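You operate a simulated robot arm through the tools that you are given. There is no shell and no other tool. Be economical: measure what you need, move in short steps, check, and stop when the job is done.

Carry out the task below with a simulated robot arm. There is one attempt and no reset: what you move stays moved.

## Task
Wash the orange glass in the suds, rinse it, then let the water out.
Fine: glass and plug on the mat; tap off. Set down upright: what you pick out. What is to be rubbed or washed off counts as gone when no trace of it is left.

Only the result counts: the job must be done as asked and must still hold three seconds after the hand-in. Knocking over, shifting, dropping, spilling or breaking anything else fails it.

## Robot
A 7-joint arm with a two-finger parallel gripper, fixed in place. Base frame: the origin is at the foot of the arm, x ahead of it, y to its left, z up. Units: mm, degrees, N and s.
Its first joint turns from -132.0 to 132.0 degrees. Payload 3.91 kg.
Tool frame: the origin (TCP) lies between the finger pads and is the grasp point; the fingertips stand 30 mm ahead of it; z points along the fingers, y is the line along which they close. The gripper opens to 110 mm. The fingers are 20 mm wide and 10 mm thick; the gripper's body (48 by 112 mm) begins 55 mm behind the TCP.
Orientation is that of the tool frame in the base frame, as a unit quaternion [w, x, y, z]. With the fingers straight down and closing along the base's y, the tool's x points along the base's -x, its y along +y and its z along -z.

## Interface
- The arm moves only by the tool jog_arm. Its argument "deltas" is a list of rows, each an object (a shift or turn left out is 0, a gripper value left out holds the last) with "delta_pos": the shift along the base's x, y, z in mm, a list of three; "turn": the turn, a rotation vector about the base's x, y, z in degrees, a list of three. In form: [{"delta_pos": [dx, dy, dz], "turn": [rx, ry, rz]}, ...]. A call has 1 to 10 rows; each row is the pose to reach, as a shift and turn from the pose commanded when the call began. "hand" is the finger opening in mm, from 0 to 110, set as the call begins (left out, the last holds). A row lasts 0.2 s, in which the tool goes at most 50 mm and 8.6 degrees; a call with a longer step from one row to the next is refused whole, and so is a gripper value outside its range. Where a pose cannot be reached the arm comes as near as it can. A force on the tool above 40 N (or 10 N above the force at the start of the call, whichever is more), or a blocked arm, ends the call early, and 0.2 s more pass. Each finger travels about 108 mm/s and halts on what it meets, pressing with about 37 N; the grip force reading is that of the motor and also rises with nothing between the fingers. The clock runs only during rows and for 0.2 s after the last one: add rows that repeat a pose to give the fingers time. It gives the time, the measured TCP pose, the force on the tool (base axes), the opening and the grip force at its end, in the units of the frame above (readings bear some noise), with the torque about the TCP (base axes, N m) and any sound that the robot's microphone picked up.
- Cameras (640 x 400 px; columns grow to the right, rows downward): "scene" is fixed at [402.9, 651.8, 1630.8]; the picture's right is [-0.60, 0.80, 0.00], its down [0.52, 0.40, -0.75] and it looks along [-0.60, -0.46, -0.66] (base axes); focal length 214 px, centre (320, 200). "wrist" rides on the gripper at [72, 17, -103] in the tool frame; the picture's right is [-0.23, 0.97, 0.00], its down [-0.76, -0.18, -0.62] and it looks along [-0.61, -0.14, 0.78] (tool axes); focal length 222 px, centre (320, 200). There is no depth. A picture from a camera that has moved, and an enlarged one, comes with that camera's place and axes in the base frame and with its lens. The place of the scene camera against the robot may be out by one fixed shift of up to 12 mm in any direction.
- grab_frame(camera): a new picture of that camera. No time passes.
- enlarge(camera, box): a new picture of the part [left, top, right, bottom] of that camera's present view, enlarged. No time passes.
- sign_off(): hands the job in; it is judged then, once.

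Work in short steps. Places have to be worked out from the pictures, the camera data and where the tool is seen: move nearer, look again, correct. Check each grasp and each placing, and mend what went wrong. You have 120 turns and 76 pictures in all, those below and enlarged ones among them. Open the gripper and draw the arm clear of the work before you hand the job in, unless the task says otherwise; then end with one line.

The tools are called after "Request:" as name(argument=value, ...) on one line, values as JSON. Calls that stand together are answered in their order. jog_arm: Moves the arm, as the interface text tells. Its arguments: {"type":"object","properties":{"deltas":{"type":"array","items":{"type":"object","properties":{"delta_pos":{"type":"array","items":{"type":"number"}},"turn":{"type":"array","items":{"type":"number"}}}}},"hand":{"type":"number"}},"required":["deltas"]} The other tools are called the same way: grab_frame (camera) takes a picture; enlarge (camera, box) takes an enlarged picture of a part of a camera's view; sign_off () hands the job in.

At the start:

```text
time: 0.0
tool_pos: [280.3, 585.1, 1422.5]
tool_rot: [0.0, 0.0, 1.0, -0.001]
contact_force: [-0.6, 1.2, 0.4]
wrist_torque: [-0.01, -0.04, 0.0]
opening: 110.0
grasp_force: 0.1
```

scene: 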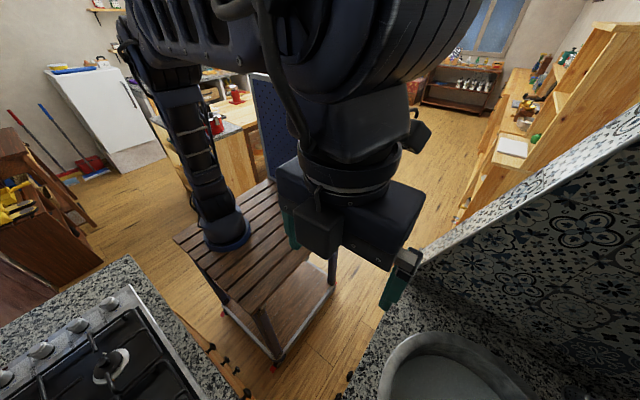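
wrist: 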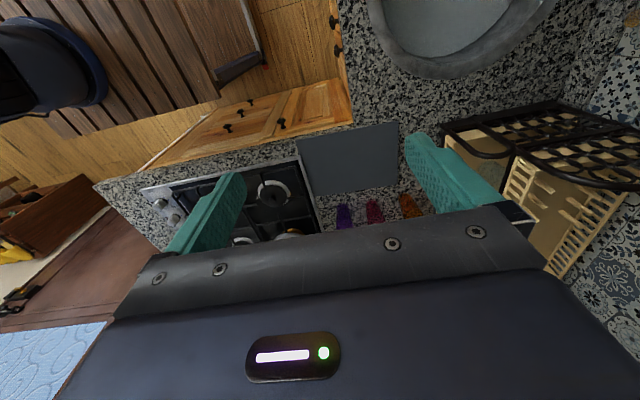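

I'll first look closer at the basin side and the glass/mat side in the wrist view.

Request:
enlarge(camera="wrist", box=[280, 100, 480, 225])

Request:
enlarge(camera="wrist", box=[340, 0, 640, 188])

Request:
enlarge(camera="scene", box=[340, 250, 580, 400])

```text
3.20 times, centred on (380, 162) of wrist
camera zoom: at [207.9, 601.2, 1526.6], right [0.23, 0.97, 0.0], down [0.76, -0.18, 0.62], along [0.61, -0.14, -0.78], focal length 711 px, centre (128, 320)
```

zoom: 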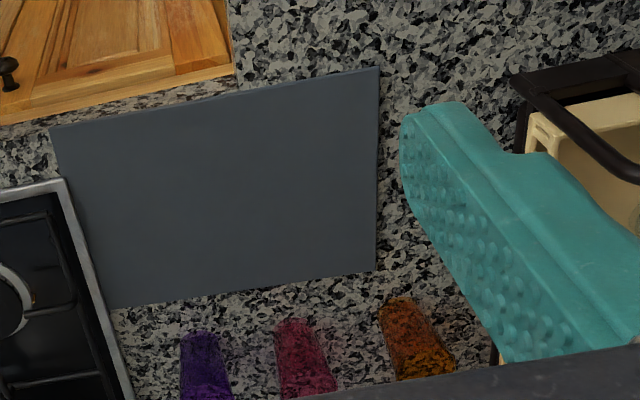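

```text
2.13 times, centred on (490, 94) of wrist
camera zoom: at [207.9, 601.2, 1526.6], right [0.23, 0.97, 0.0], down [0.76, -0.18, 0.62], along [0.61, -0.14, -0.78], focal length 473 px, centre (-42, 426)
```

zoom: 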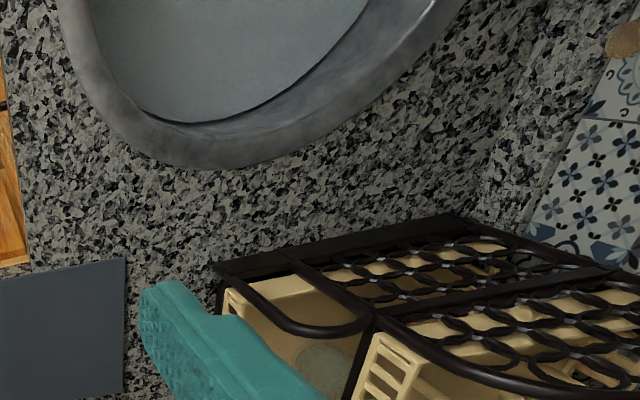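

```text
2.67 times, centred on (460, 325) of scene
camera zoom: at [402.9, 651.8, 1630.8], right [-0.6, 0.8, 0.0], down [0.52, 0.4, -0.75], along [-0.6, -0.46, -0.66], focal length 572 px, centre (-53, -133)
```

zoom: 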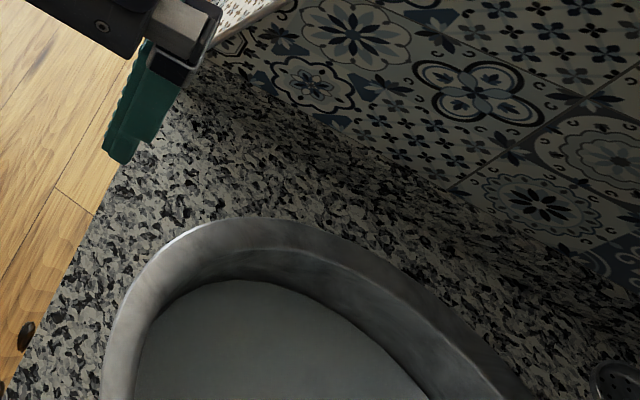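

The basin lies around (290, 885), the mat and glasses near (750, 800). I'll swing the wrist about z so its camera looks over the basin toward +y.

Request:
jog_arm(deltas=[{"turn": [0, 0, 8]}, {"turn": [0, 0, 16]}, {"turn": [0, 0, 24]}, {"turn": [0, 0, 32]}, {"turn": [0, 0, 40]}, {"turn": [0, 0, 48]}, {"turn": [0, 0, 56]}, {"turn": [0, 0, 64]}, {"turn": [0, 0, 72]}, {"turn": [0, 0, 80]}])

Request:
grab_frame(camera="wrist")

```text
time: 2.2
tool_pos: [280.7, 584.2, 1424.4]
tool_rot: [0.0, -0.643, 0.765, 0.0]
contact_force: [-0.1, -0.4, 0.1]
wrist_torque: [0.03, 0.01, -0.03]
opening: 110.0
grasp_force: 0.1
```

```text
70 pictures are left
camera wrist: at [250.9, 515.6, 1526.5], right [-0.92, 0.39, 0.0], down [0.31, 0.72, 0.62], along [0.24, 0.57, -0.78], focal length 222 px, centre (320, 200)
```

wrist: 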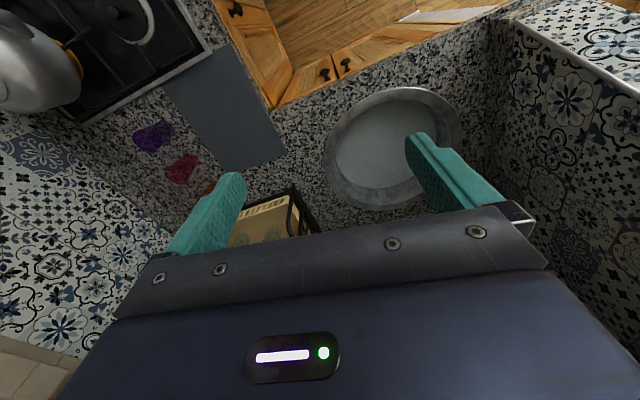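

Now the basin is visible; zooming to look for suds, plug and tap.

Request:
enlarge(camera="wrist", box=[300, 70, 500, 220])

Request:
enlarge(camera="wrist", box=[100, 30, 340, 250])

```text
2.67 times, centred on (400, 145) of wrist
camera zoom: at [250.9, 515.6, 1526.5], right [-0.92, 0.39, 0.0], down [0.31, 0.72, 0.62], along [0.24, 0.57, -0.78], focal length 592 px, centre (107, 347)
```

zoom: 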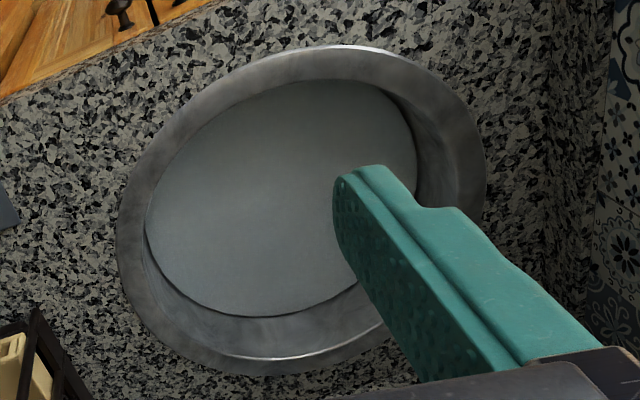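

```text
1.82 times, centred on (220, 140) of wrist
camera zoom: at [250.9, 515.6, 1526.5], right [-0.92, 0.39, 0.0], down [0.31, 0.72, 0.62], along [0.24, 0.57, -0.78], focal length 404 px, centre (502, 309)
```

zoom: 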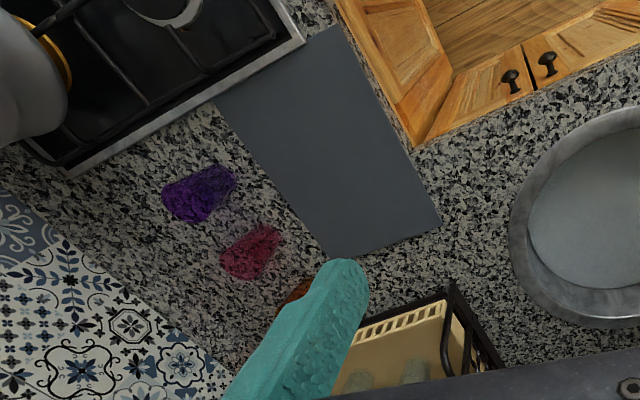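

The basin is filled with greyish liquid, and the tap isn't visible yet. I'll move toward +y and yaw further to look at the −x/+y corner.

Request:
jog_arm(deltas=[{"delta_pos": [10, 25, 0], "turn": [0, 0, 8]}, {"delta_pos": [20, 50, 0], "turn": [0, 0, 16]}, {"delta_pos": [30, 75, 0], "turn": [0, 0, 24]}, {"delta_pos": [40, 100, 0], "turn": [0, 0, 32]}, {"delta_pos": [50, 125, 0], "turn": [0, 0, 40]}, {"delta_pos": [60, 150, 0], "turn": [0, 0, 48]}])

Request:
grab_frame(camera="wrist")

Request:
grab_frame(camera="scene")

```text
time: 3.6
tool_pos: [339.9, 733.3, 1424.2]
tool_rot: [-0.001, 0.899, -0.439, 0.001]
contact_force: [0.5, 0.7, 0.6]
wrist_torque: [0.04, 0.02, -0.02]
opening: 110.2
grasp_force: 0.1
```

```text
67 pictures are left
camera wrist: at [370.8, 665.5, 1527.7], right [-0.91, -0.42, 0.0], down [-0.33, 0.71, 0.62], along [-0.26, 0.57, -0.78], focal length 222 px, centre (320, 200)
```

wrist: 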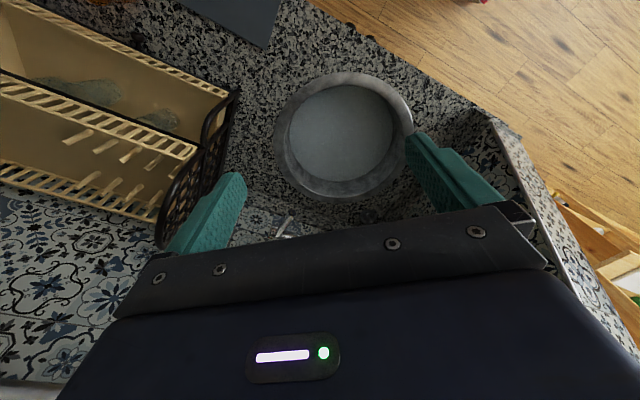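

```text
66 pictures are left
```

scene: 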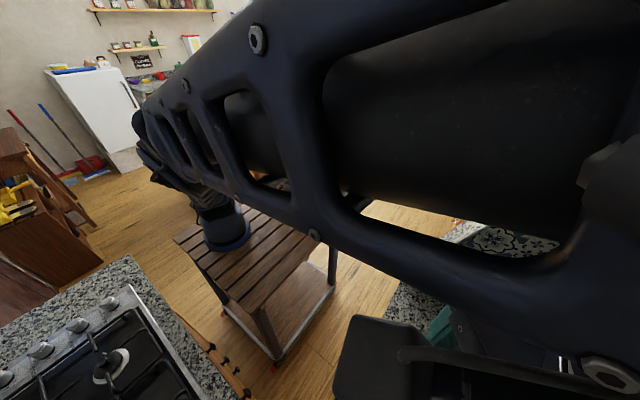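

The tap spout seems to peek in near the gripper. I'll pitch the tool so the camera sees further forward, toward the wall.

Request:
jog_arm(deltas=[{"turn": [7.3, 3.4, 0]}, {"turn": [14.6, 6.7, 0]}, {"turn": [21.8, 10.1, 0]}, {"turn": [28, 13, 0]}])

Request:
grab_frame(camera="wrist")

```text
time: 4.6
tool_pos: [340.0, 734.7, 1423.1]
tool_rot: [-0.168, 0.866, -0.423, -0.206]
contact_force: [-0.5, -0.2, 0.0]
wrist_torque: [-0.03, -0.01, -0.02]
opening: 109.9
grasp_force: 0.0
```

```text
65 pictures are left
camera wrist: at [389.2, 627.7, 1473.3], right [-0.91, -0.42, 0.0], down [-0.15, 0.32, 0.94], along [-0.39, 0.85, -0.35], focal length 222 px, centre (320, 200)
```

wrist: 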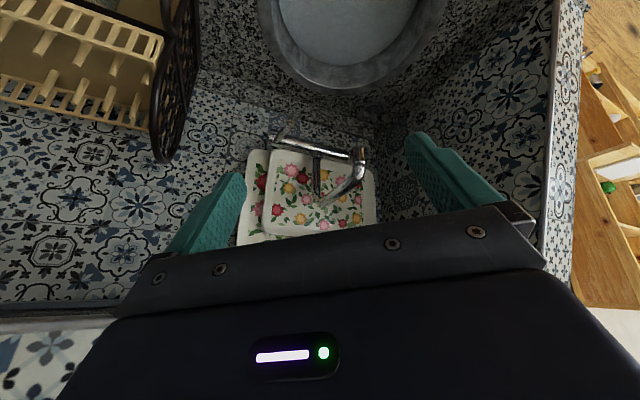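

Request:
enlarge(camera="wrist", box=[220, 80, 420, 220])

Request:
enlarge(camera="wrist", box=[240, 0, 460, 110])

```text
2.86 times, centred on (320, 150) of wrist
camera zoom: at [389.2, 627.7, 1473.3], right [-0.91, -0.42, 0.0], down [-0.15, 0.32, 0.94], along [-0.39, 0.85, -0.35], focal length 635 px, centre (320, 343)
```

zoom: 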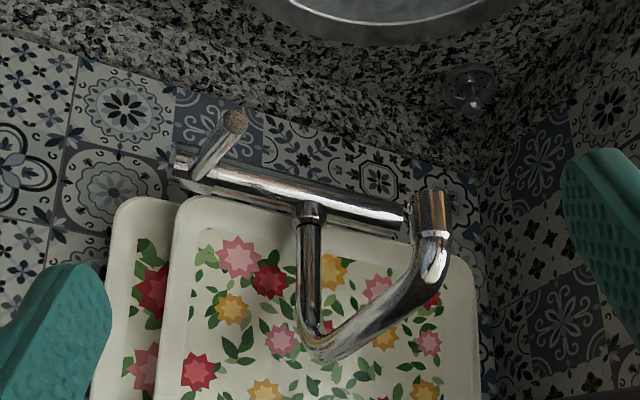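

```text
2.91 times, centred on (350, 55) of wrist
camera zoom: at [389.2, 627.7, 1473.3], right [-0.91, -0.42, 0.0], down [-0.15, 0.32, 0.94], along [-0.39, 0.85, -0.35], focal length 646 px, centre (233, 622)
```

zoom: 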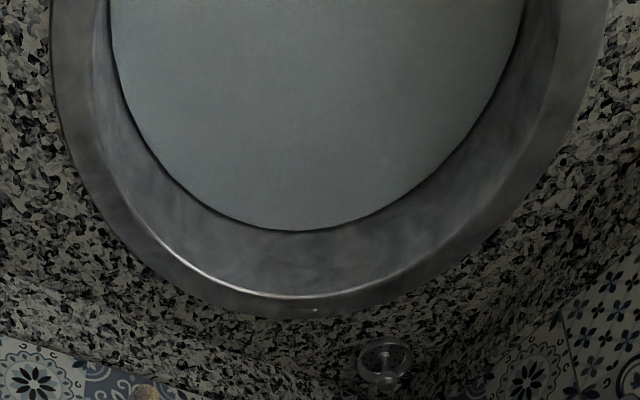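

Counter works out at z≈910, mat x 460–680 / y 475–762, orange glass near (742, 781), basin centre ~(205, 868). I'll shift for a second view on the tap and into the basin.

Request:
jog_arm(deltas=[{"delta_pos": [-35, -10, -25]}, {"delta_pos": [-70, -20, -50]}, {"delta_pos": [-105, -30, -75]}, {"delta_pos": [-140, -40, -100]}])

Request:
grab_frame(camera="wrist")

Request:
enlarge(camera="wrist", box=[220, 60, 440, 210])

```text
time: 5.6
tool_pos: [200.0, 694.3, 1321.9]
tool_rot: [-0.168, 0.866, -0.423, -0.206]
contact_force: [-0.4, -0.8, 0.4]
wrist_torque: [0.04, 0.03, 0.04]
opening: 109.8
grasp_force: 0.1
```

```text
62 pictures are left
camera wrist: at [248.2, 588.3, 1372.0], right [-0.91, -0.42, 0.0], down [-0.15, 0.32, 0.94], along [-0.39, 0.85, -0.35], focal length 222 px, centre (320, 200)
```

wrist: 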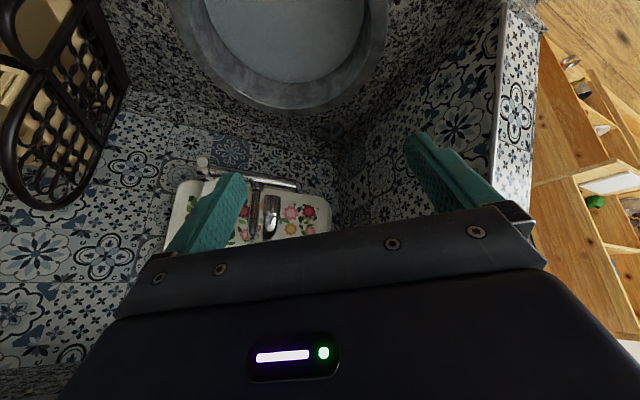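

```text
2.67 times, centred on (330, 135) of wrist
camera zoom: at [248.2, 588.3, 1372.0], right [-0.91, -0.42, 0.0], down [-0.15, 0.32, 0.94], along [-0.39, 0.85, -0.35], focal length 592 px, centre (293, 373)
```

zoom: 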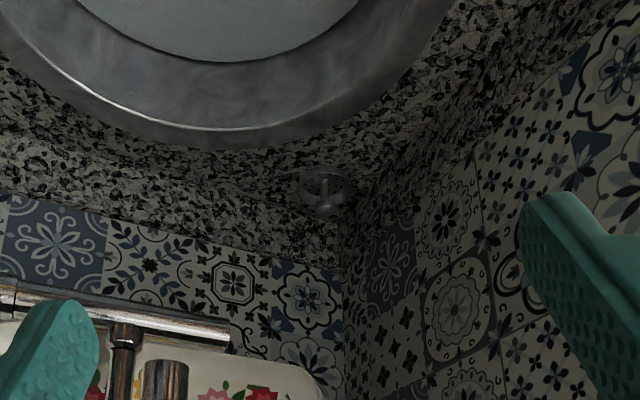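

Triangulation: tap outlet ≈ (185, 907, 1244), lever tip ≈ (296, 974, 1177), mixer bar along x at y≈1086. Next I straighten the tool and look down into the basin more closely.

Request:
jog_arm(deltas=[{"delta_pos": [12, 6, -30], "turn": [-7, -3.25, 0]}, {"delta_pos": [25, 13, -65], "turn": [-14, -6.5, 0]}, {"delta_pos": [37, 20, -105], "turn": [-21, -9.75, 0]}, {"delta_pos": [50, 26, -150], "turn": [-28, -13, 0]}])

Request:
grab_frame(camera="wrist")

Request:
grab_frame(camera="scene")

```text
time: 6.6
tool_pos: [250.0, 717.7, 1171.7]
tool_rot: [0.001, 0.899, -0.438, 0.0]
contact_force: [-0.2, -1.6, 1.6]
wrist_torque: [0.06, -0.02, 0.0]
opening: 109.8
grasp_force: 0.1
```

```text
60 pictures are left
camera wrist: at [280.6, 650.8, 1276.3], right [-0.91, -0.42, 0.0], down [-0.33, 0.71, 0.62], along [-0.26, 0.57, -0.78], focal length 222 px, centre (320, 200)
```

wrist: 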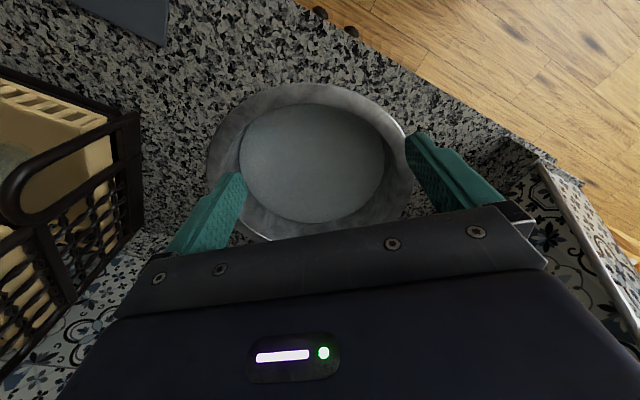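

```text
59 pictures are left
```

scene: 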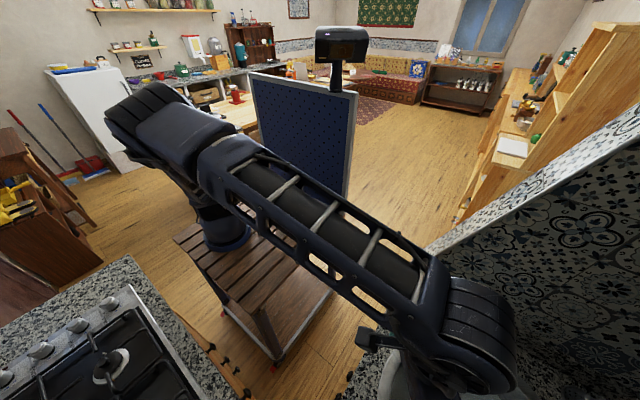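

Request:
enlarge(camera="wrist", box=[200, 75, 420, 240])

```text
2.42 times, centred on (310, 158) of wrist
camera zoom: at [280.6, 650.8, 1276.3], right [-0.91, -0.42, 0.0], down [-0.33, 0.71, 0.62], along [-0.26, 0.57, -0.78], focal length 538 px, centre (344, 303)
```

zoom: 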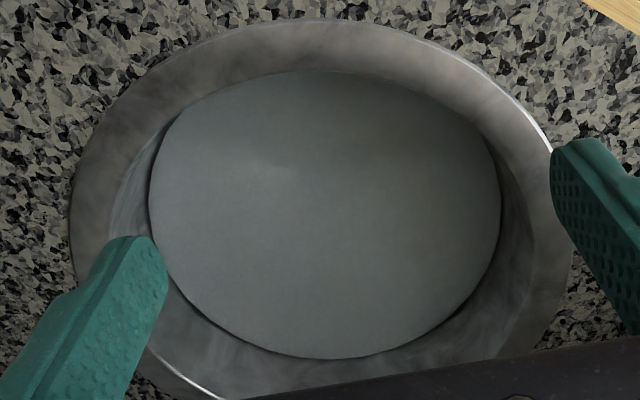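

Water is opaque, so the plug isn't visible; the drain should be near the centre ≈(195, 895). Now I go over the mat facing the glasses.

Request:
jog_arm(deltas=[{"delta_pos": [31, -22, 20], "turn": [0, 0, -8.4]}, {"delta_pos": [62, -44, 40], "turn": [0, 0, -16.8]}, {"delta_pos": [93, -66, 60], "turn": [0, 0, -25.2]}, {"delta_pos": [125, -89, 70], "turn": [0, 0, -33.6]}, {"delta_pos": [156, -111, 80], "turn": [0, 0, -42]}, {"delta_pos": [187, -133, 80], "turn": [0, 0, -50.4]}, {"delta_pos": [218, -155, 80], "turn": [0, 0, -58.8]}, {"delta_pos": [250, -178, 80], "turn": [0, 0, -67.2]}])

Request:
jog_arm(deltas=[{"turn": [5.76, -5.52, 0]}, {"turn": [11.5, -11, 0]}, {"turn": [17.3, -16.5, 0]}, {"turn": [23, -22, 0]}, {"turn": [28.8, -27.6, 0]}])

Request:
grab_frame(camera="wrist")

```text
time: 8.4
tool_pos: [499.8, 542.3, 1252.9]
tool_rot: [0.001, -0.506, 0.863, 0.001]
contact_force: [-0.9, -0.3, -0.1]
wrist_torque: [-0.03, -0.04, -0.02]
opening: 109.9
grasp_force: 0.1
```

```text
time: 9.6
tool_pos: [501.1, 542.0, 1253.3]
tool_rot: [0.33, -0.475, 0.811, 0.094]
contact_force: [0.5, -0.3, 0.3]
wrist_torque: [0.0, 0.01, 0.01]
opening: 110.1
grasp_force: 0.1
```

```text
57 pictures are left
camera wrist: at [416.4, 451.6, 1284.6], right [-0.73, 0.68, -0.02], down [0.12, 0.16, 0.98], along [0.67, 0.72, -0.2], focal length 222 px, centre (320, 200)
```

wrist: 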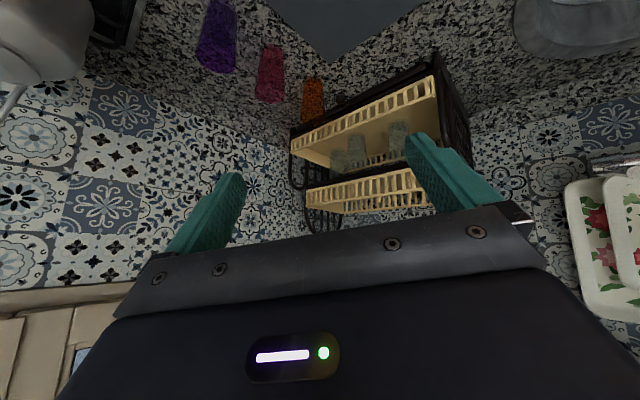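

The glasses row is visible (image is upside down). I zoom on the orange glass.

Request:
enlarge(camera="wrist", box=[240, 40, 360, 150])

Request:
enlarge(camera="wrist", box=[180, 0, 480, 240])

```text
3.64 times, centred on (300, 95) of wrist
camera zoom: at [416.4, 451.6, 1284.6], right [-0.73, 0.68, -0.02], down [0.12, 0.16, 0.98], along [0.67, 0.72, -0.2], focal length 808 px, centre (393, 582)
```

zoom: 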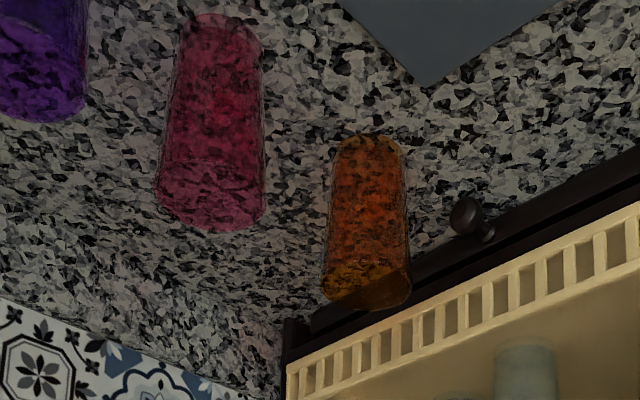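

```text
1.67 times, centred on (330, 120) of wrist
camera zoom: at [416.4, 451.6, 1284.6], right [-0.73, 0.68, -0.02], down [0.12, 0.16, 0.98], along [0.67, 0.72, -0.2], focal length 370 px, centre (303, 333)
```

zoom: 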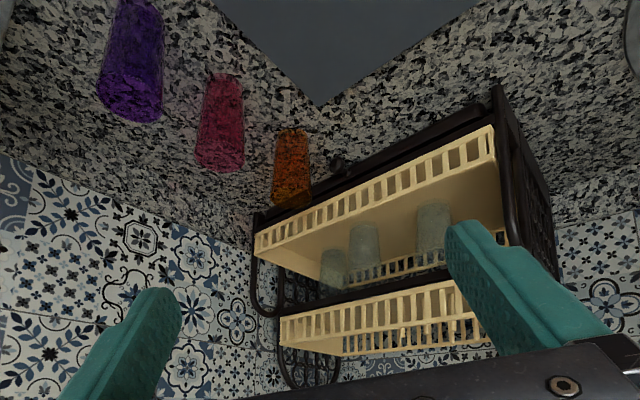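

The orange glass stands around (740, 773), about 100 mm tall, 41 mm base, 54 mm rim. I tilt the tool to 50° and move to a standoff for a closer look.

Request:
jog_arm(deltas=[{"delta_pos": [22, 20, -25], "turn": [3.5, -3.4, 0]}, {"delta_pos": [45, 42, -50], "turn": [7.2, -6.9, 0]}, {"delta_pos": [68, 63, -75], "turn": [7.2, -6.9, 0]}, {"delta_pos": [90, 84, -100], "turn": [7.2, -6.9, 0]}, {"delta_pos": [112, 105, -125], "turn": [7.2, -6.9, 0]}, {"delta_pos": [130, 122, -145], "turn": [7.2, -6.9, 0]}], hand=85)

Request:
grab_frame(camera="wrist")

Request:
enlarge(camera="wrist", box=[250, 80, 410, 200])

```text
time: 11.0
tool_pos: [630.7, 662.8, 1111.2]
tool_rot: [0.406, -0.459, 0.782, 0.115]
contact_force: [-0.6, -0.5, 0.7]
wrist_torque: [0.01, 0.01, 0.03]
opening: 85.0
grasp_force: 0.1
```

```text
54 pictures are left
camera wrist: at [542.8, 569.7, 1119.7], right [-0.73, 0.68, -0.02], down [0.0, 0.03, 1.0], along [0.68, 0.73, -0.03], focal length 222 px, centre (320, 200)
```

wrist: 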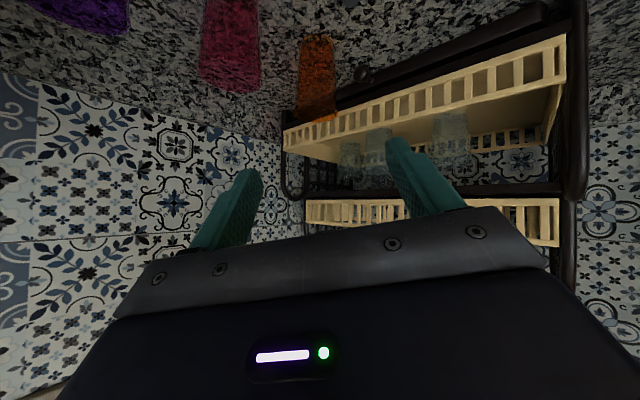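

```text
3.33 times, centred on (330, 140) of wrist
camera zoom: at [542.8, 569.7, 1119.7], right [-0.73, 0.68, -0.02], down [0.0, 0.03, 1.0], along [0.68, 0.73, -0.03], focal length 740 px, centre (287, 400)
```

zoom: 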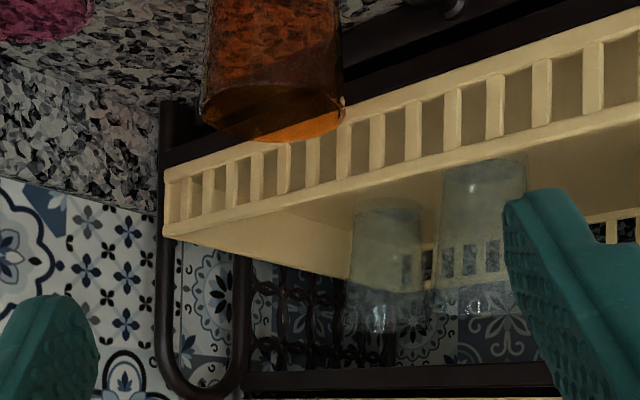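

Request:
enlarge(camera="wrist", box=[275, 20, 395, 130])

```text
3.64 times, centred on (335, 75) of wrist
camera zoom: at [542.8, 569.7, 1119.7], right [-0.73, 0.68, -0.02], down [0.0, 0.03, 1.0], along [0.68, 0.73, -0.03], focal length 808 px, centre (266, 654)
```

zoom: 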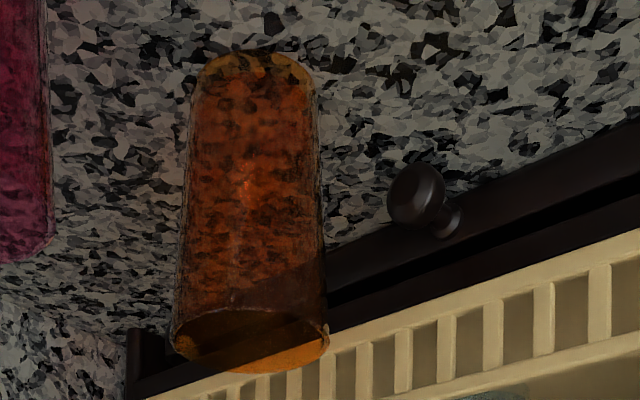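

Glass centre now estimated (735, 766), rim at z≈1003. I advance along the tool axis most of the way with the fingers at 85 mm, then look.

Request:
jog_arm(deltas=[{"delta_pos": [18, 18, -24]}, {"delta_pos": [36, 36, -48]}, {"delta_pos": [54, 54, -72]}, {"delta_pos": [72, 71, -95]}])

Request:
grab_frame(camera="wrist")

```text
time: 12.0
tool_pos: [702.3, 732.6, 1014.4]
tool_rot: [0.406, -0.459, 0.782, 0.116]
contact_force: [0.1, -0.1, 1.1]
wrist_torque: [-0.07, 0.02, 0.01]
opening: 84.9
grasp_force: 0.0
```

```text
51 pictures are left
camera wrist: at [615.8, 640.9, 1024.1], right [-0.73, 0.68, -0.02], down [0.0, 0.03, 1.0], along [0.68, 0.73, -0.03], focal length 222 px, centre (320, 200)
```

wrist: 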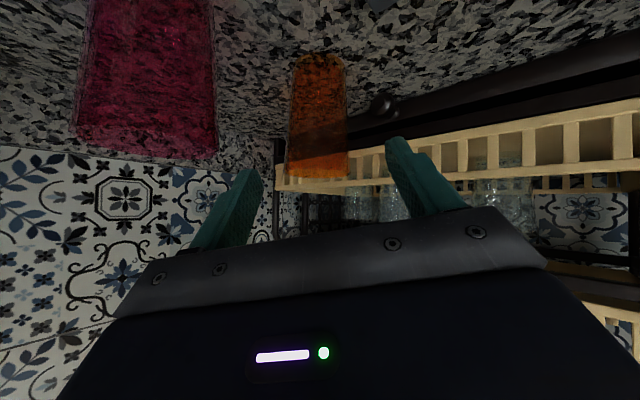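

Glass at (736, 765), rim z≈996; aligned. Advance the remaining ~60 mm and then close.

Request:
jog_arm(deltas=[{"delta_pos": [16, 16, -20]}, {"delta_pos": [33, 33, -43]}, {"delta_pos": [33, 33, -43]}])

Request:
jog_arm(deltas=[{"delta_pos": [0, 0, 0]}, {"delta_pos": [0, 0, 0]}, {"delta_pos": [0, 0, 0]}], hand=30)

Request:
grab_frame(camera="wrist")

```text
time: 12.8
tool_pos: [736.6, 768.8, 972.2]
tool_rot: [0.405, -0.459, 0.782, 0.115]
contact_force: [0.0, -0.4, -1.1]
wrist_torque: [0.01, 0.01, 0.03]
opening: 84.9
grasp_force: 0.1
```

```text
time: 13.6
tool_pos: [735.5, 767.5, 970.8]
tool_rot: [0.405, -0.46, 0.782, 0.115]
contact_force: [-0.1, -0.1, -1.1]
wrist_torque: [-0.03, 0.0, -0.02]
opening: 57.0
grasp_force: 37.0
```

```text
50 pictures are left
camera wrist: at [648.0, 674.8, 980.9], right [-0.73, 0.68, -0.02], down [0.01, 0.03, 1.0], along [0.68, 0.73, -0.03], focal length 222 px, centre (320, 200)
```

wrist: 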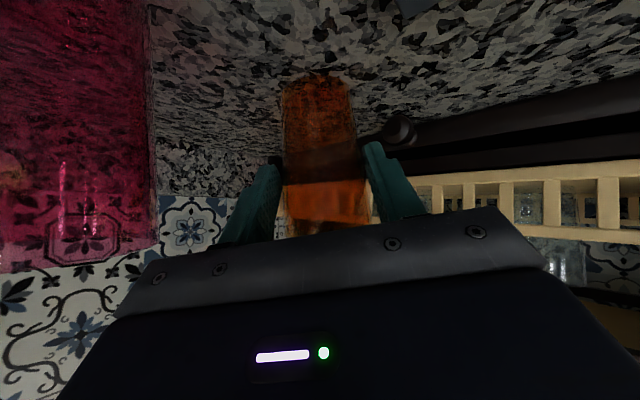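

Gripped at 57 mm with 37 N. Lift straight up and look.

Request:
jog_arm(deltas=[{"delta_pos": [0, 0, 15]}, {"delta_pos": [0, 0, 40]}, {"delta_pos": [0, 0, 75]}, {"delta_pos": [0, 0, 115]}, {"delta_pos": [0, 0, 155]}, {"delta_pos": [-30, -30, 180]}, {"delta_pos": [-60, -60, 200]}])

Request:
enlarge(camera="wrist", box=[230, 50, 430, 230])

```text
time: 15.2
tool_pos: [676.5, 710.6, 1167.4]
tool_rot: [0.405, -0.459, 0.782, 0.115]
contact_force: [1.5, 0.6, -0.7]
wrist_torque: [0.04, 0.01, -0.07]
opening: 29.7
grasp_force: 0.0
```

```text
2.22 times, centred on (330, 140) of wrist
camera zoom: at [588.7, 616.7, 1178.7], right [-0.73, 0.68, -0.02], down [0.01, 0.03, 1.0], along [0.68, 0.73, -0.03], focal length 494 px, centre (298, 333)
```

zoom: 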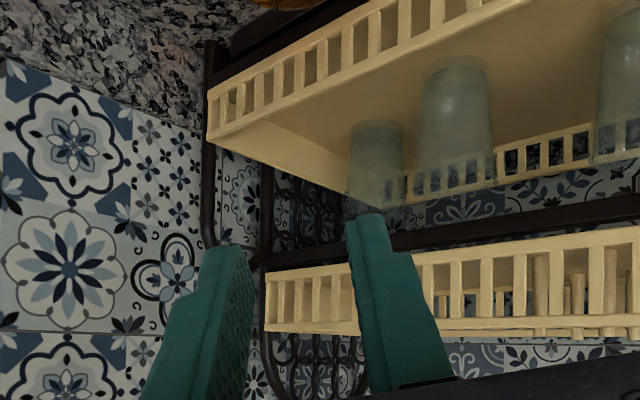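

The fingers closed to 30 mm: the glass slipped out. I look where it is.

Request:
grab_frame(camera="wrist")

Request:
grab_frame(camera="scene")

```text
48 pictures are left
camera wrist: at [588.7, 616.7, 1178.7], right [-0.73, 0.68, -0.02], down [0.01, 0.03, 1.0], along [0.68, 0.73, -0.03], focal length 222 px, centre (320, 200)
```

wrist: 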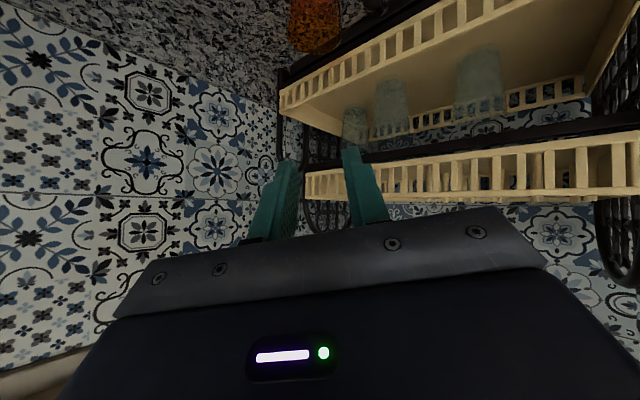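

```text
47 pictures are left
```

scene: 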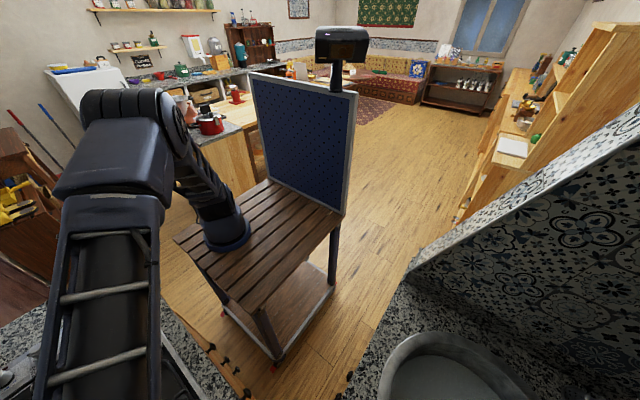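

Request:
jog_arm(deltas=[{"delta_pos": [-20, -20, -18]}, {"delta_pos": [-46, -48, -38]}, {"delta_pos": [-46, -48, -56]}], hand=85)

Request:
enlarge(camera="wrist", box=[230, 0, 410, 150])

```text
time: 16.0
tool_pos: [629.1, 660.0, 1113.2]
tool_rot: [0.405, -0.458, 0.783, 0.114]
contact_force: [0.1, -1.2, -0.7]
wrist_torque: [0.0, 0.0, 0.01]
opening: 85.1
grasp_force: 0.0
```

```text
2.67 times, centred on (320, 75) of wrist
camera zoom: at [542.7, 566.9, 1123.8], right [-0.73, 0.68, -0.02], down [0.01, 0.03, 1.0], along [0.68, 0.73, -0.03], focal length 592 px, centre (320, 533)
```

zoom: 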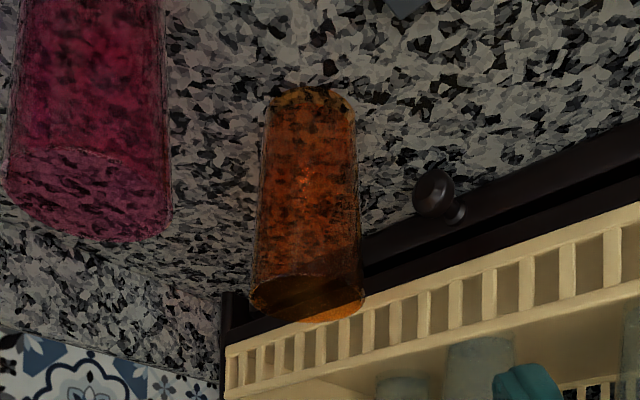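

The glass still stands upright at (738, 765), unmoved. I'll regrip lower with more tilt (60°) so the pads sit mid-wall, then lift in small steps with checks.

Request:
jog_arm(deltas=[{"delta_pos": [12, 12, -30], "turn": [3.6, -3.45, 0]}, {"delta_pos": [25, 24, -65], "turn": [7.2, -6.9, 0]}, {"delta_pos": [50, 47, -105], "turn": [7.2, -6.9, 0]}, {"delta_pos": [70, 68, -122], "turn": [7.2, -6.9, 0]}, {"delta_pos": [90, 89, -139], "turn": [7.2, -6.9, 0]}, {"delta_pos": [110, 109, -155], "turn": [7.2, -6.9, 0]}, {"delta_pos": [110, 109, -155], "turn": [7.2, -6.9, 0]}])

Request:
grab_frame(camera="wrist")

```text
refused: row 3 steps farther than a row can; nothing moved
```

```text
45 pictures are left
camera wrist: at [542.7, 566.9, 1123.8], right [-0.73, 0.68, -0.02], down [0.01, 0.03, 1.0], along [0.68, 0.73, -0.03], focal length 222 px, centre (320, 200)
```

wrist: 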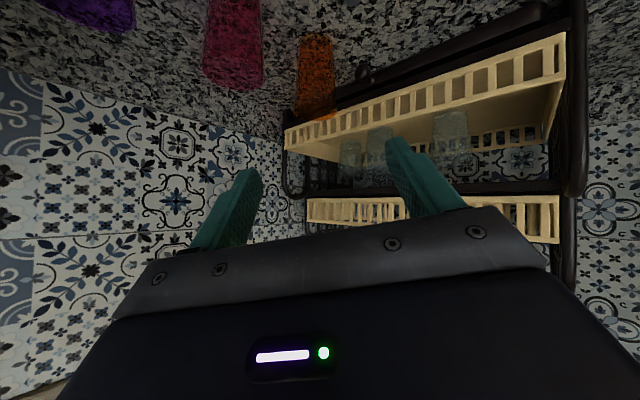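

One row step was too long; resend with smaller steps.

Request:
jog_arm(deltas=[{"delta_pos": [12, 12, -28], "turn": [3.6, -3.45, 0]}, {"delta_pos": [25, 24, -56], "turn": [7.2, -6.9, 0]}, {"delta_pos": [38, 36, -82], "turn": [7.2, -6.9, 0]}, {"delta_pos": [50, 47, -105], "turn": [7.2, -6.9, 0]}, {"delta_pos": [70, 68, -122], "turn": [7.2, -6.9, 0]}, {"delta_pos": [90, 89, -139], "turn": [7.2, -6.9, 0]}, {"delta_pos": [110, 109, -155], "turn": [7.2, -6.9, 0]}, {"delta_pos": [110, 109, -155], "turn": [7.2, -6.9, 0]}])

Request:
grab_frame(camera="wrist")

```text
time: 17.4
tool_pos: [713.5, 748.6, 991.0]
tool_rot: [0.486, -0.439, 0.743, 0.14]
contact_force: [-1.9, 3.1, 13.1]
wrist_torque: [-0.5, -0.53, 0.12]
opening: 85.0
grasp_force: 0.2
stopped in row 6: the force on the tool passed its limit at 50 N (the readings are from after the stop); the commanded pose is now the measured one
```

```text
44 pictures are left
camera wrist: at [627.3, 655.0, 976.5], right [-0.74, 0.68, -0.02], down [-0.13, -0.11, 0.99], along [0.67, 0.73, 0.16], focal length 222 px, centre (320, 200)
```

wrist: 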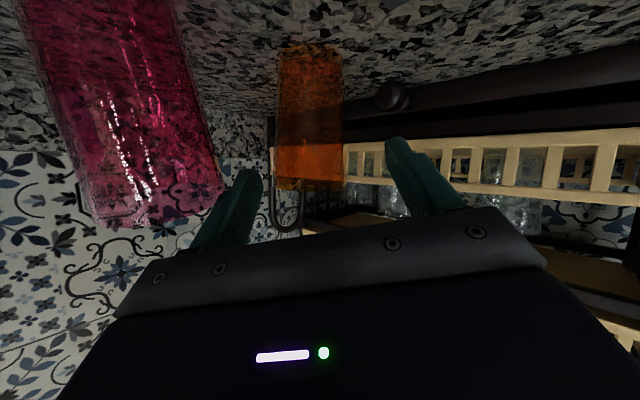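

Contact stopped the move: upward force offset toward the pink glass, which looks slightly leaning. Look closely before moving.

Request:
enlarge(camera="wrist", box=[0, 0, 360, 240])

```text
1.67 times, centred on (180, 120) of wrist
camera zoom: at [627.3, 655.0, 976.5], right [-0.74, 0.68, -0.02], down [-0.13, -0.11, 0.99], along [0.67, 0.73, 0.16], focal length 370 px, centre (553, 333)
```

zoom: 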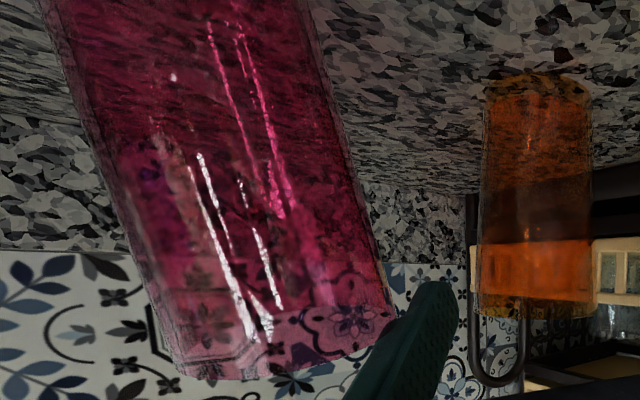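

The pink glass is leaning toward the left finger. I ease straight up in small steps so it can settle back.

Request:
jog_arm(deltas=[{"delta_pos": [0, 0, 3]}, {"delta_pos": [0, 0, 6]}, {"delta_pos": [0, 0, 9]}, {"delta_pos": [0, 0, 12]}])

Request:
grab_frame(camera="wrist")

```text
time: 18.4
tool_pos: [713.7, 747.5, 1001.0]
tool_rot: [0.485, -0.439, 0.743, 0.141]
contact_force: [0.6, -0.6, 0.8]
wrist_torque: [-0.03, 0.01, 0.0]
opening: 85.1
grasp_force: 0.1
```

```text
42 pictures are left
camera wrist: at [626.9, 654.5, 987.0], right [-0.73, 0.68, -0.02], down [-0.12, -0.1, 0.99], along [0.67, 0.73, 0.16], focal length 222 px, centre (320, 200)
```

wrist: 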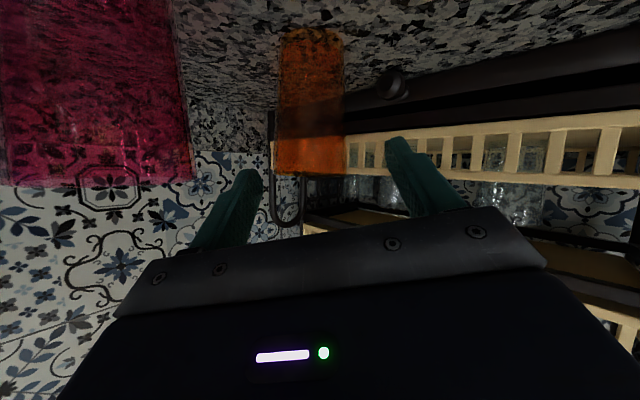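

Pink is upright again at about (740, 658) with r≈33; its rim was under the gripper body corner. I retreat up and re-aim: approach pointing nearly +x, so the body stays clear of it.

Request:
jog_arm(deltas=[{"delta_pos": [0, 0, 35]}, {"delta_pos": [0, 0, 75]}, {"delta_pos": [0, 0, 115]}, {"delta_pos": [-10, 0, 150], "turn": [0, 0, -6]}, {"delta_pos": [-30, 0, 150], "turn": [0, 0, -14]}, {"delta_pos": [-50, 0, 150], "turn": [0, 0, -22]}, {"delta_pos": [-70, 0, 150], "turn": [0, 0, -30]}, {"delta_pos": [-86, 0, 150], "turn": [0, 0, -37]}, {"delta_pos": [-86, 0, 150], "turn": [0, 0, -37]}], hand=80)

Request:
grab_frame(camera="wrist")

```text
time: 20.4
tool_pos: [624.9, 749.2, 1151.4]
tool_rot: [0.505, -0.179, 0.844, -0.022]
contact_force: [0.7, -0.8, -0.3]
wrist_torque: [0.01, 0.02, 0.02]
opening: 80.0
grasp_force: 0.1
```

```text
41 pictures are left
camera wrist: at [501.2, 725.8, 1136.9], right [-0.18, 0.98, -0.02], down [-0.16, -0.01, 0.99], along [0.97, 0.18, 0.16], focal length 222 px, centre (320, 200)
```

wrist: 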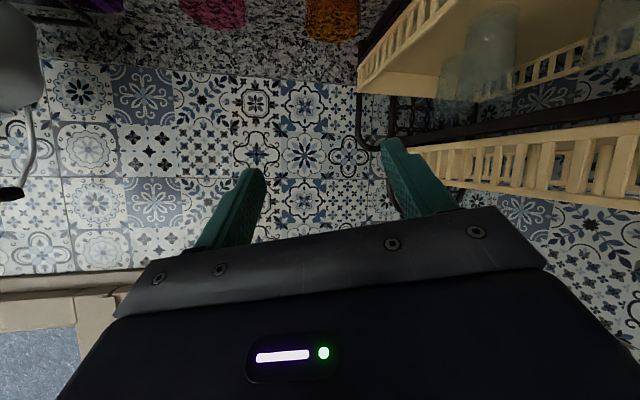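

Descend to the pre-grasp point 130 mm back on the new approach line and look.

Request:
jog_arm(deltas=[{"delta_pos": [0, 0, -40]}, {"delta_pos": [0, 0, -80]}, {"delta_pos": [0, 0, -115]}])

Request:
grab_frame(camera="wrist")

```text
time: 21.2
tool_pos: [626.3, 748.2, 1036.4]
tool_rot: [0.505, -0.181, 0.844, -0.021]
contact_force: [-0.5, 0.6, 0.0]
wrist_torque: [-0.03, 0.0, -0.03]
opening: 80.0
grasp_force: 0.0
```

```text
40 pictures are left
camera wrist: at [500.9, 725.6, 1022.4], right [-0.18, 0.98, -0.02], down [-0.16, -0.01, 0.99], along [0.97, 0.18, 0.16], focal length 222 px, centre (320, 200)
```

wrist: 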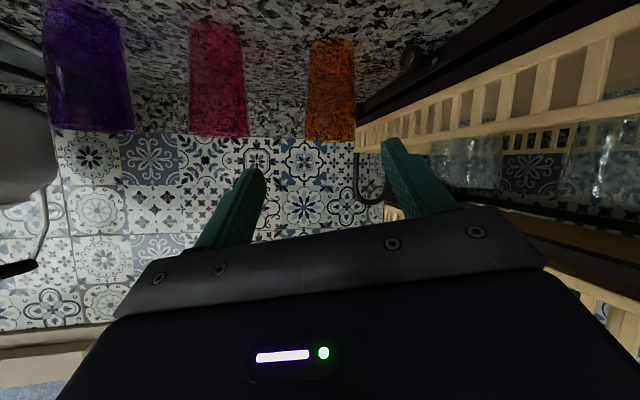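

The quaternion shows a ~14° roll (the closing line wasn't level), which explains the slip. Multi-view fit also puts the counter at z≈893 and the glass at ≈(752, 780). I level the fingers by rolling about the tool axis and move onto the approach line.

Request:
jog_arm(deltas=[{"delta_pos": [13, 7, -15], "turn": [6.2, 1.07, -3.55]}, {"delta_pos": [27, 15, -30], "turn": [12.47, 2.14, -7.1]}, {"delta_pos": [27, 15, -30], "turn": [12.47, 2.14, -7.1]}])

Request:
grab_frame(camera="wrist")

```text
time: 22.0
tool_pos: [653.1, 763.8, 1006.0]
tool_rot: [0.503, -0.072, 0.86, 0.043]
contact_force: [0.0, 0.7, 0.3]
wrist_torque: [0.0, 0.0, -0.03]
opening: 80.1
grasp_force: 0.0
```

```text
39 pictures are left
camera wrist: at [525.9, 759.3, 992.8], right [-0.05, 0.98, 0.2], down [-0.14, -0.2, 0.97], along [0.99, 0.02, 0.15], focal length 222 px, centre (320, 200)
```

wrist: 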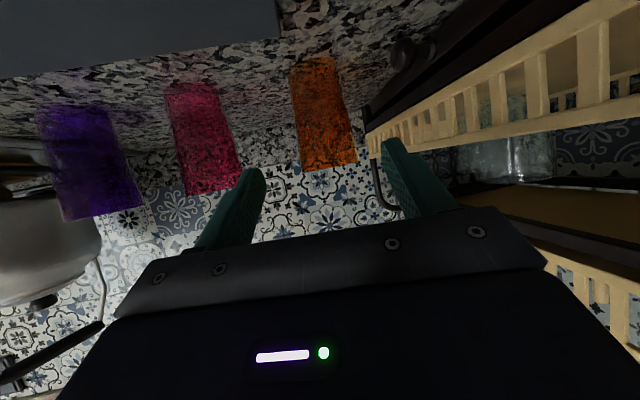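

Fingers are level; the fit confirms glass at (752, 781), base z≈895. Advance 110 mm along the axis.

Request:
jog_arm(deltas=[{"delta_pos": [24, 4, -13.5]}, {"delta_pos": [48, 8, -27]}, {"delta_pos": [72, 12, -40]}, {"delta_pos": [95, 16.5, -53]}])

Request:
grab_frame(camera="wrist")

```text
time: 23.0
tool_pos: [748.1, 780.7, 951.5]
tool_rot: [0.504, -0.073, 0.86, 0.044]
contact_force: [0.2, 0.0, -0.5]
wrist_torque: [-0.02, 0.04, -0.02]
opening: 79.9
grasp_force: 0.0
```

```text
38 pictures are left
camera wrist: at [621.0, 775.2, 938.9], right [-0.05, 0.98, 0.2], down [-0.14, -0.2, 0.97], along [0.99, 0.02, 0.15], focal length 222 px, centre (320, 200)
```

wrist: 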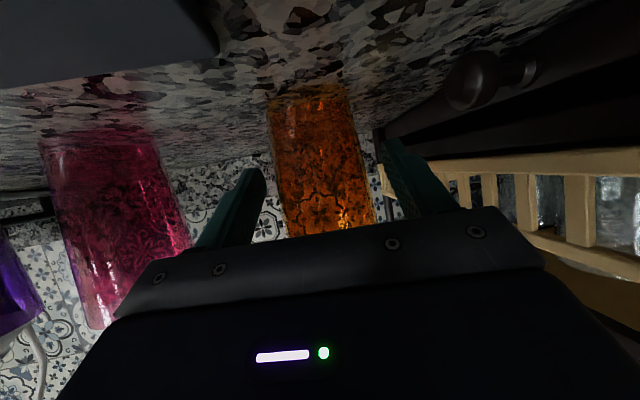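

Aligned and no contact. Close the fingers.

Request:
jog_arm(deltas=[{"delta_pos": [0, 0, 0]}, {"delta_pos": [0, 0, 0]}, {"delta_pos": [0, 0, 0]}], hand=20)

Request:
jog_arm(deltas=[{"delta_pos": [0, 0, 4]}, {"delta_pos": [0, 0, 8]}, {"delta_pos": [0, 0, 12]}, {"delta_pos": [0, 0, 16]}])

Request:
grab_frame(camera="wrist")

```text
time: 23.8
tool_pos: [748.8, 779.4, 950.0]
tool_rot: [0.503, -0.071, 0.86, 0.042]
contact_force: [0.0, 0.7, 0.3]
wrist_torque: [0.0, 0.0, -0.01]
opening: 52.6
grasp_force: 37.5
```

```text
time: 24.8
tool_pos: [749.8, 779.5, 967.6]
tool_rot: [0.503, -0.073, 0.86, 0.043]
contact_force: [0.2, -0.1, -1.4]
wrist_torque: [-0.04, 0.02, 0.01]
opening: 52.7
grasp_force: 36.8
```

```text
37 pictures are left
camera wrist: at [622.0, 774.8, 955.9], right [-0.05, 0.98, 0.2], down [-0.14, -0.2, 0.97], along [0.99, 0.02, 0.15], focal length 222 px, centre (320, 200)
```

wrist: 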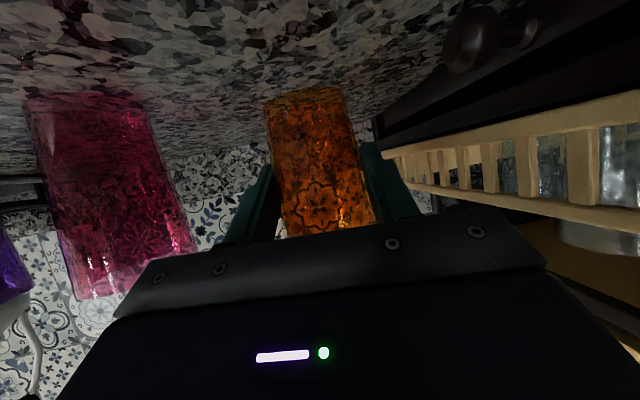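

The glass lifts with the gripper (52.7 mm, 37 N held). Lift further, back over the mat, and inspect for dirt.

Request:
jog_arm(deltas=[{"delta_pos": [0, 0, 30]}, {"delta_pos": [0, 0, 65]}, {"delta_pos": [0, 0, 105]}, {"delta_pos": [-10, -5, 145]}, {"delta_pos": [-35, -15, 175]}, {"delta_pos": [-65, -30, 200]}, {"delta_pos": [-100, -45, 215]}])

Request:
enlarge(camera="wrist", box=[230, 70, 420, 240])

```text
time: 26.4
tool_pos: [652.6, 732.4, 1180.9]
tool_rot: [0.503, -0.071, 0.86, 0.042]
contact_force: [0.1, -0.4, -1.3]
wrist_torque: [0.0, -0.04, 0.01]
opening: 52.7
grasp_force: 37.0
```

```text
2.35 times, centred on (325, 155) of wrist
camera zoom: at [524.3, 728.5, 1169.2], right [-0.05, 0.98, 0.2], down [-0.14, -0.2, 0.97], along [0.99, 0.02, 0.14], focal length 523 px, centre (308, 306)
```

zoom: 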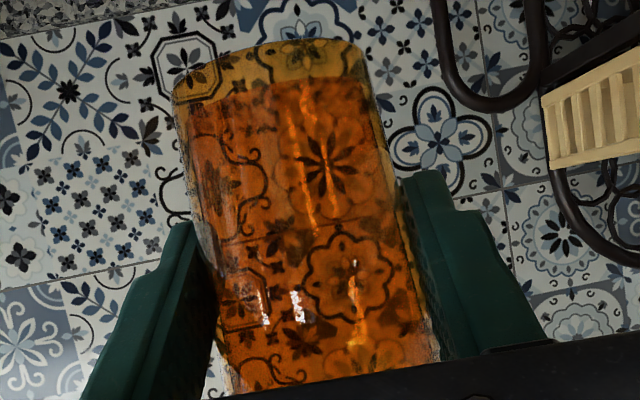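

Glass held securely; it's transparent with no gross dirt visible. Re-fit puts basin centre ≈(183, 914), water surface z≈830. Carry the glass upright over to the basin while yawing to point radially.

Request:
jog_arm(deltas=[{"delta_pos": [-44, -8, 0], "turn": [0, 0, 7.6]}, {"delta_pos": [-88, -16, 0], "turn": [0, 0, 15.2]}, {"delta_pos": [-132, -24, 0], "turn": [0, 0, 22.8]}, {"delta_pos": [-176, -32, 0], "turn": [0, 0, 30.4]}, {"delta_pos": [-220, -36, 0], "turn": [0, 0, 38]}, {"delta_pos": [-264, -36, 0], "turn": [0, 0, 45.6]}, {"delta_pos": [-308, -30, 0], "turn": [0, 0, 53.2]}, {"delta_pos": [-352, -15, 0], "turn": [0, 0, 60.8]}, {"delta_pos": [-396, 0, 0], "turn": [0, 0, 68.4]}, {"delta_pos": [-425, 10, -10], "turn": [0, 0, 68.4]}])

Request:
grab_frame(camera="wrist")

```text
time: 28.6
tool_pos: [225.1, 743.4, 1175.3]
tool_rot: [0.392, -0.543, 0.671, 0.319]
contact_force: [1.6, 0.0, 0.6]
wrist_torque: [-0.03, 0.01, 0.04]
opening: 52.9
grasp_force: 36.6
```

```text
35 pictures are left
camera wrist: at [182.5, 623.8, 1163.0], right [-0.93, 0.31, 0.2], down [0.14, -0.2, 0.97], along [0.34, 0.93, 0.15], focal length 222 px, centre (320, 200)
```

wrist: 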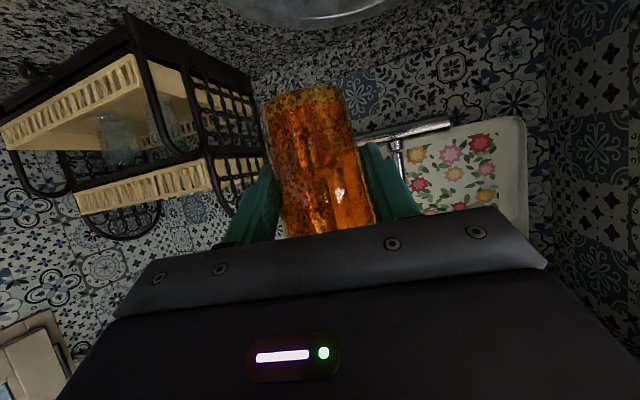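

Request:
enlarge(camera="wrist", box=[240, 70, 420, 240])

```text
2.35 times, centred on (330, 155) of wrist
camera zoom: at [182.5, 623.8, 1163.0], right [-0.93, 0.31, 0.2], down [0.14, -0.2, 0.97], along [0.34, 0.93, 0.15], focal length 523 px, centre (296, 306)
```

zoom: 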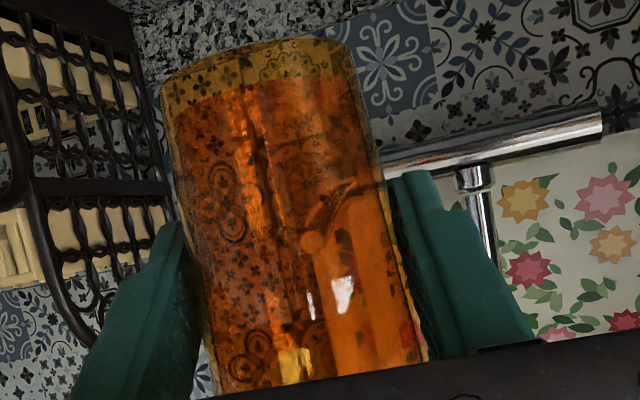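

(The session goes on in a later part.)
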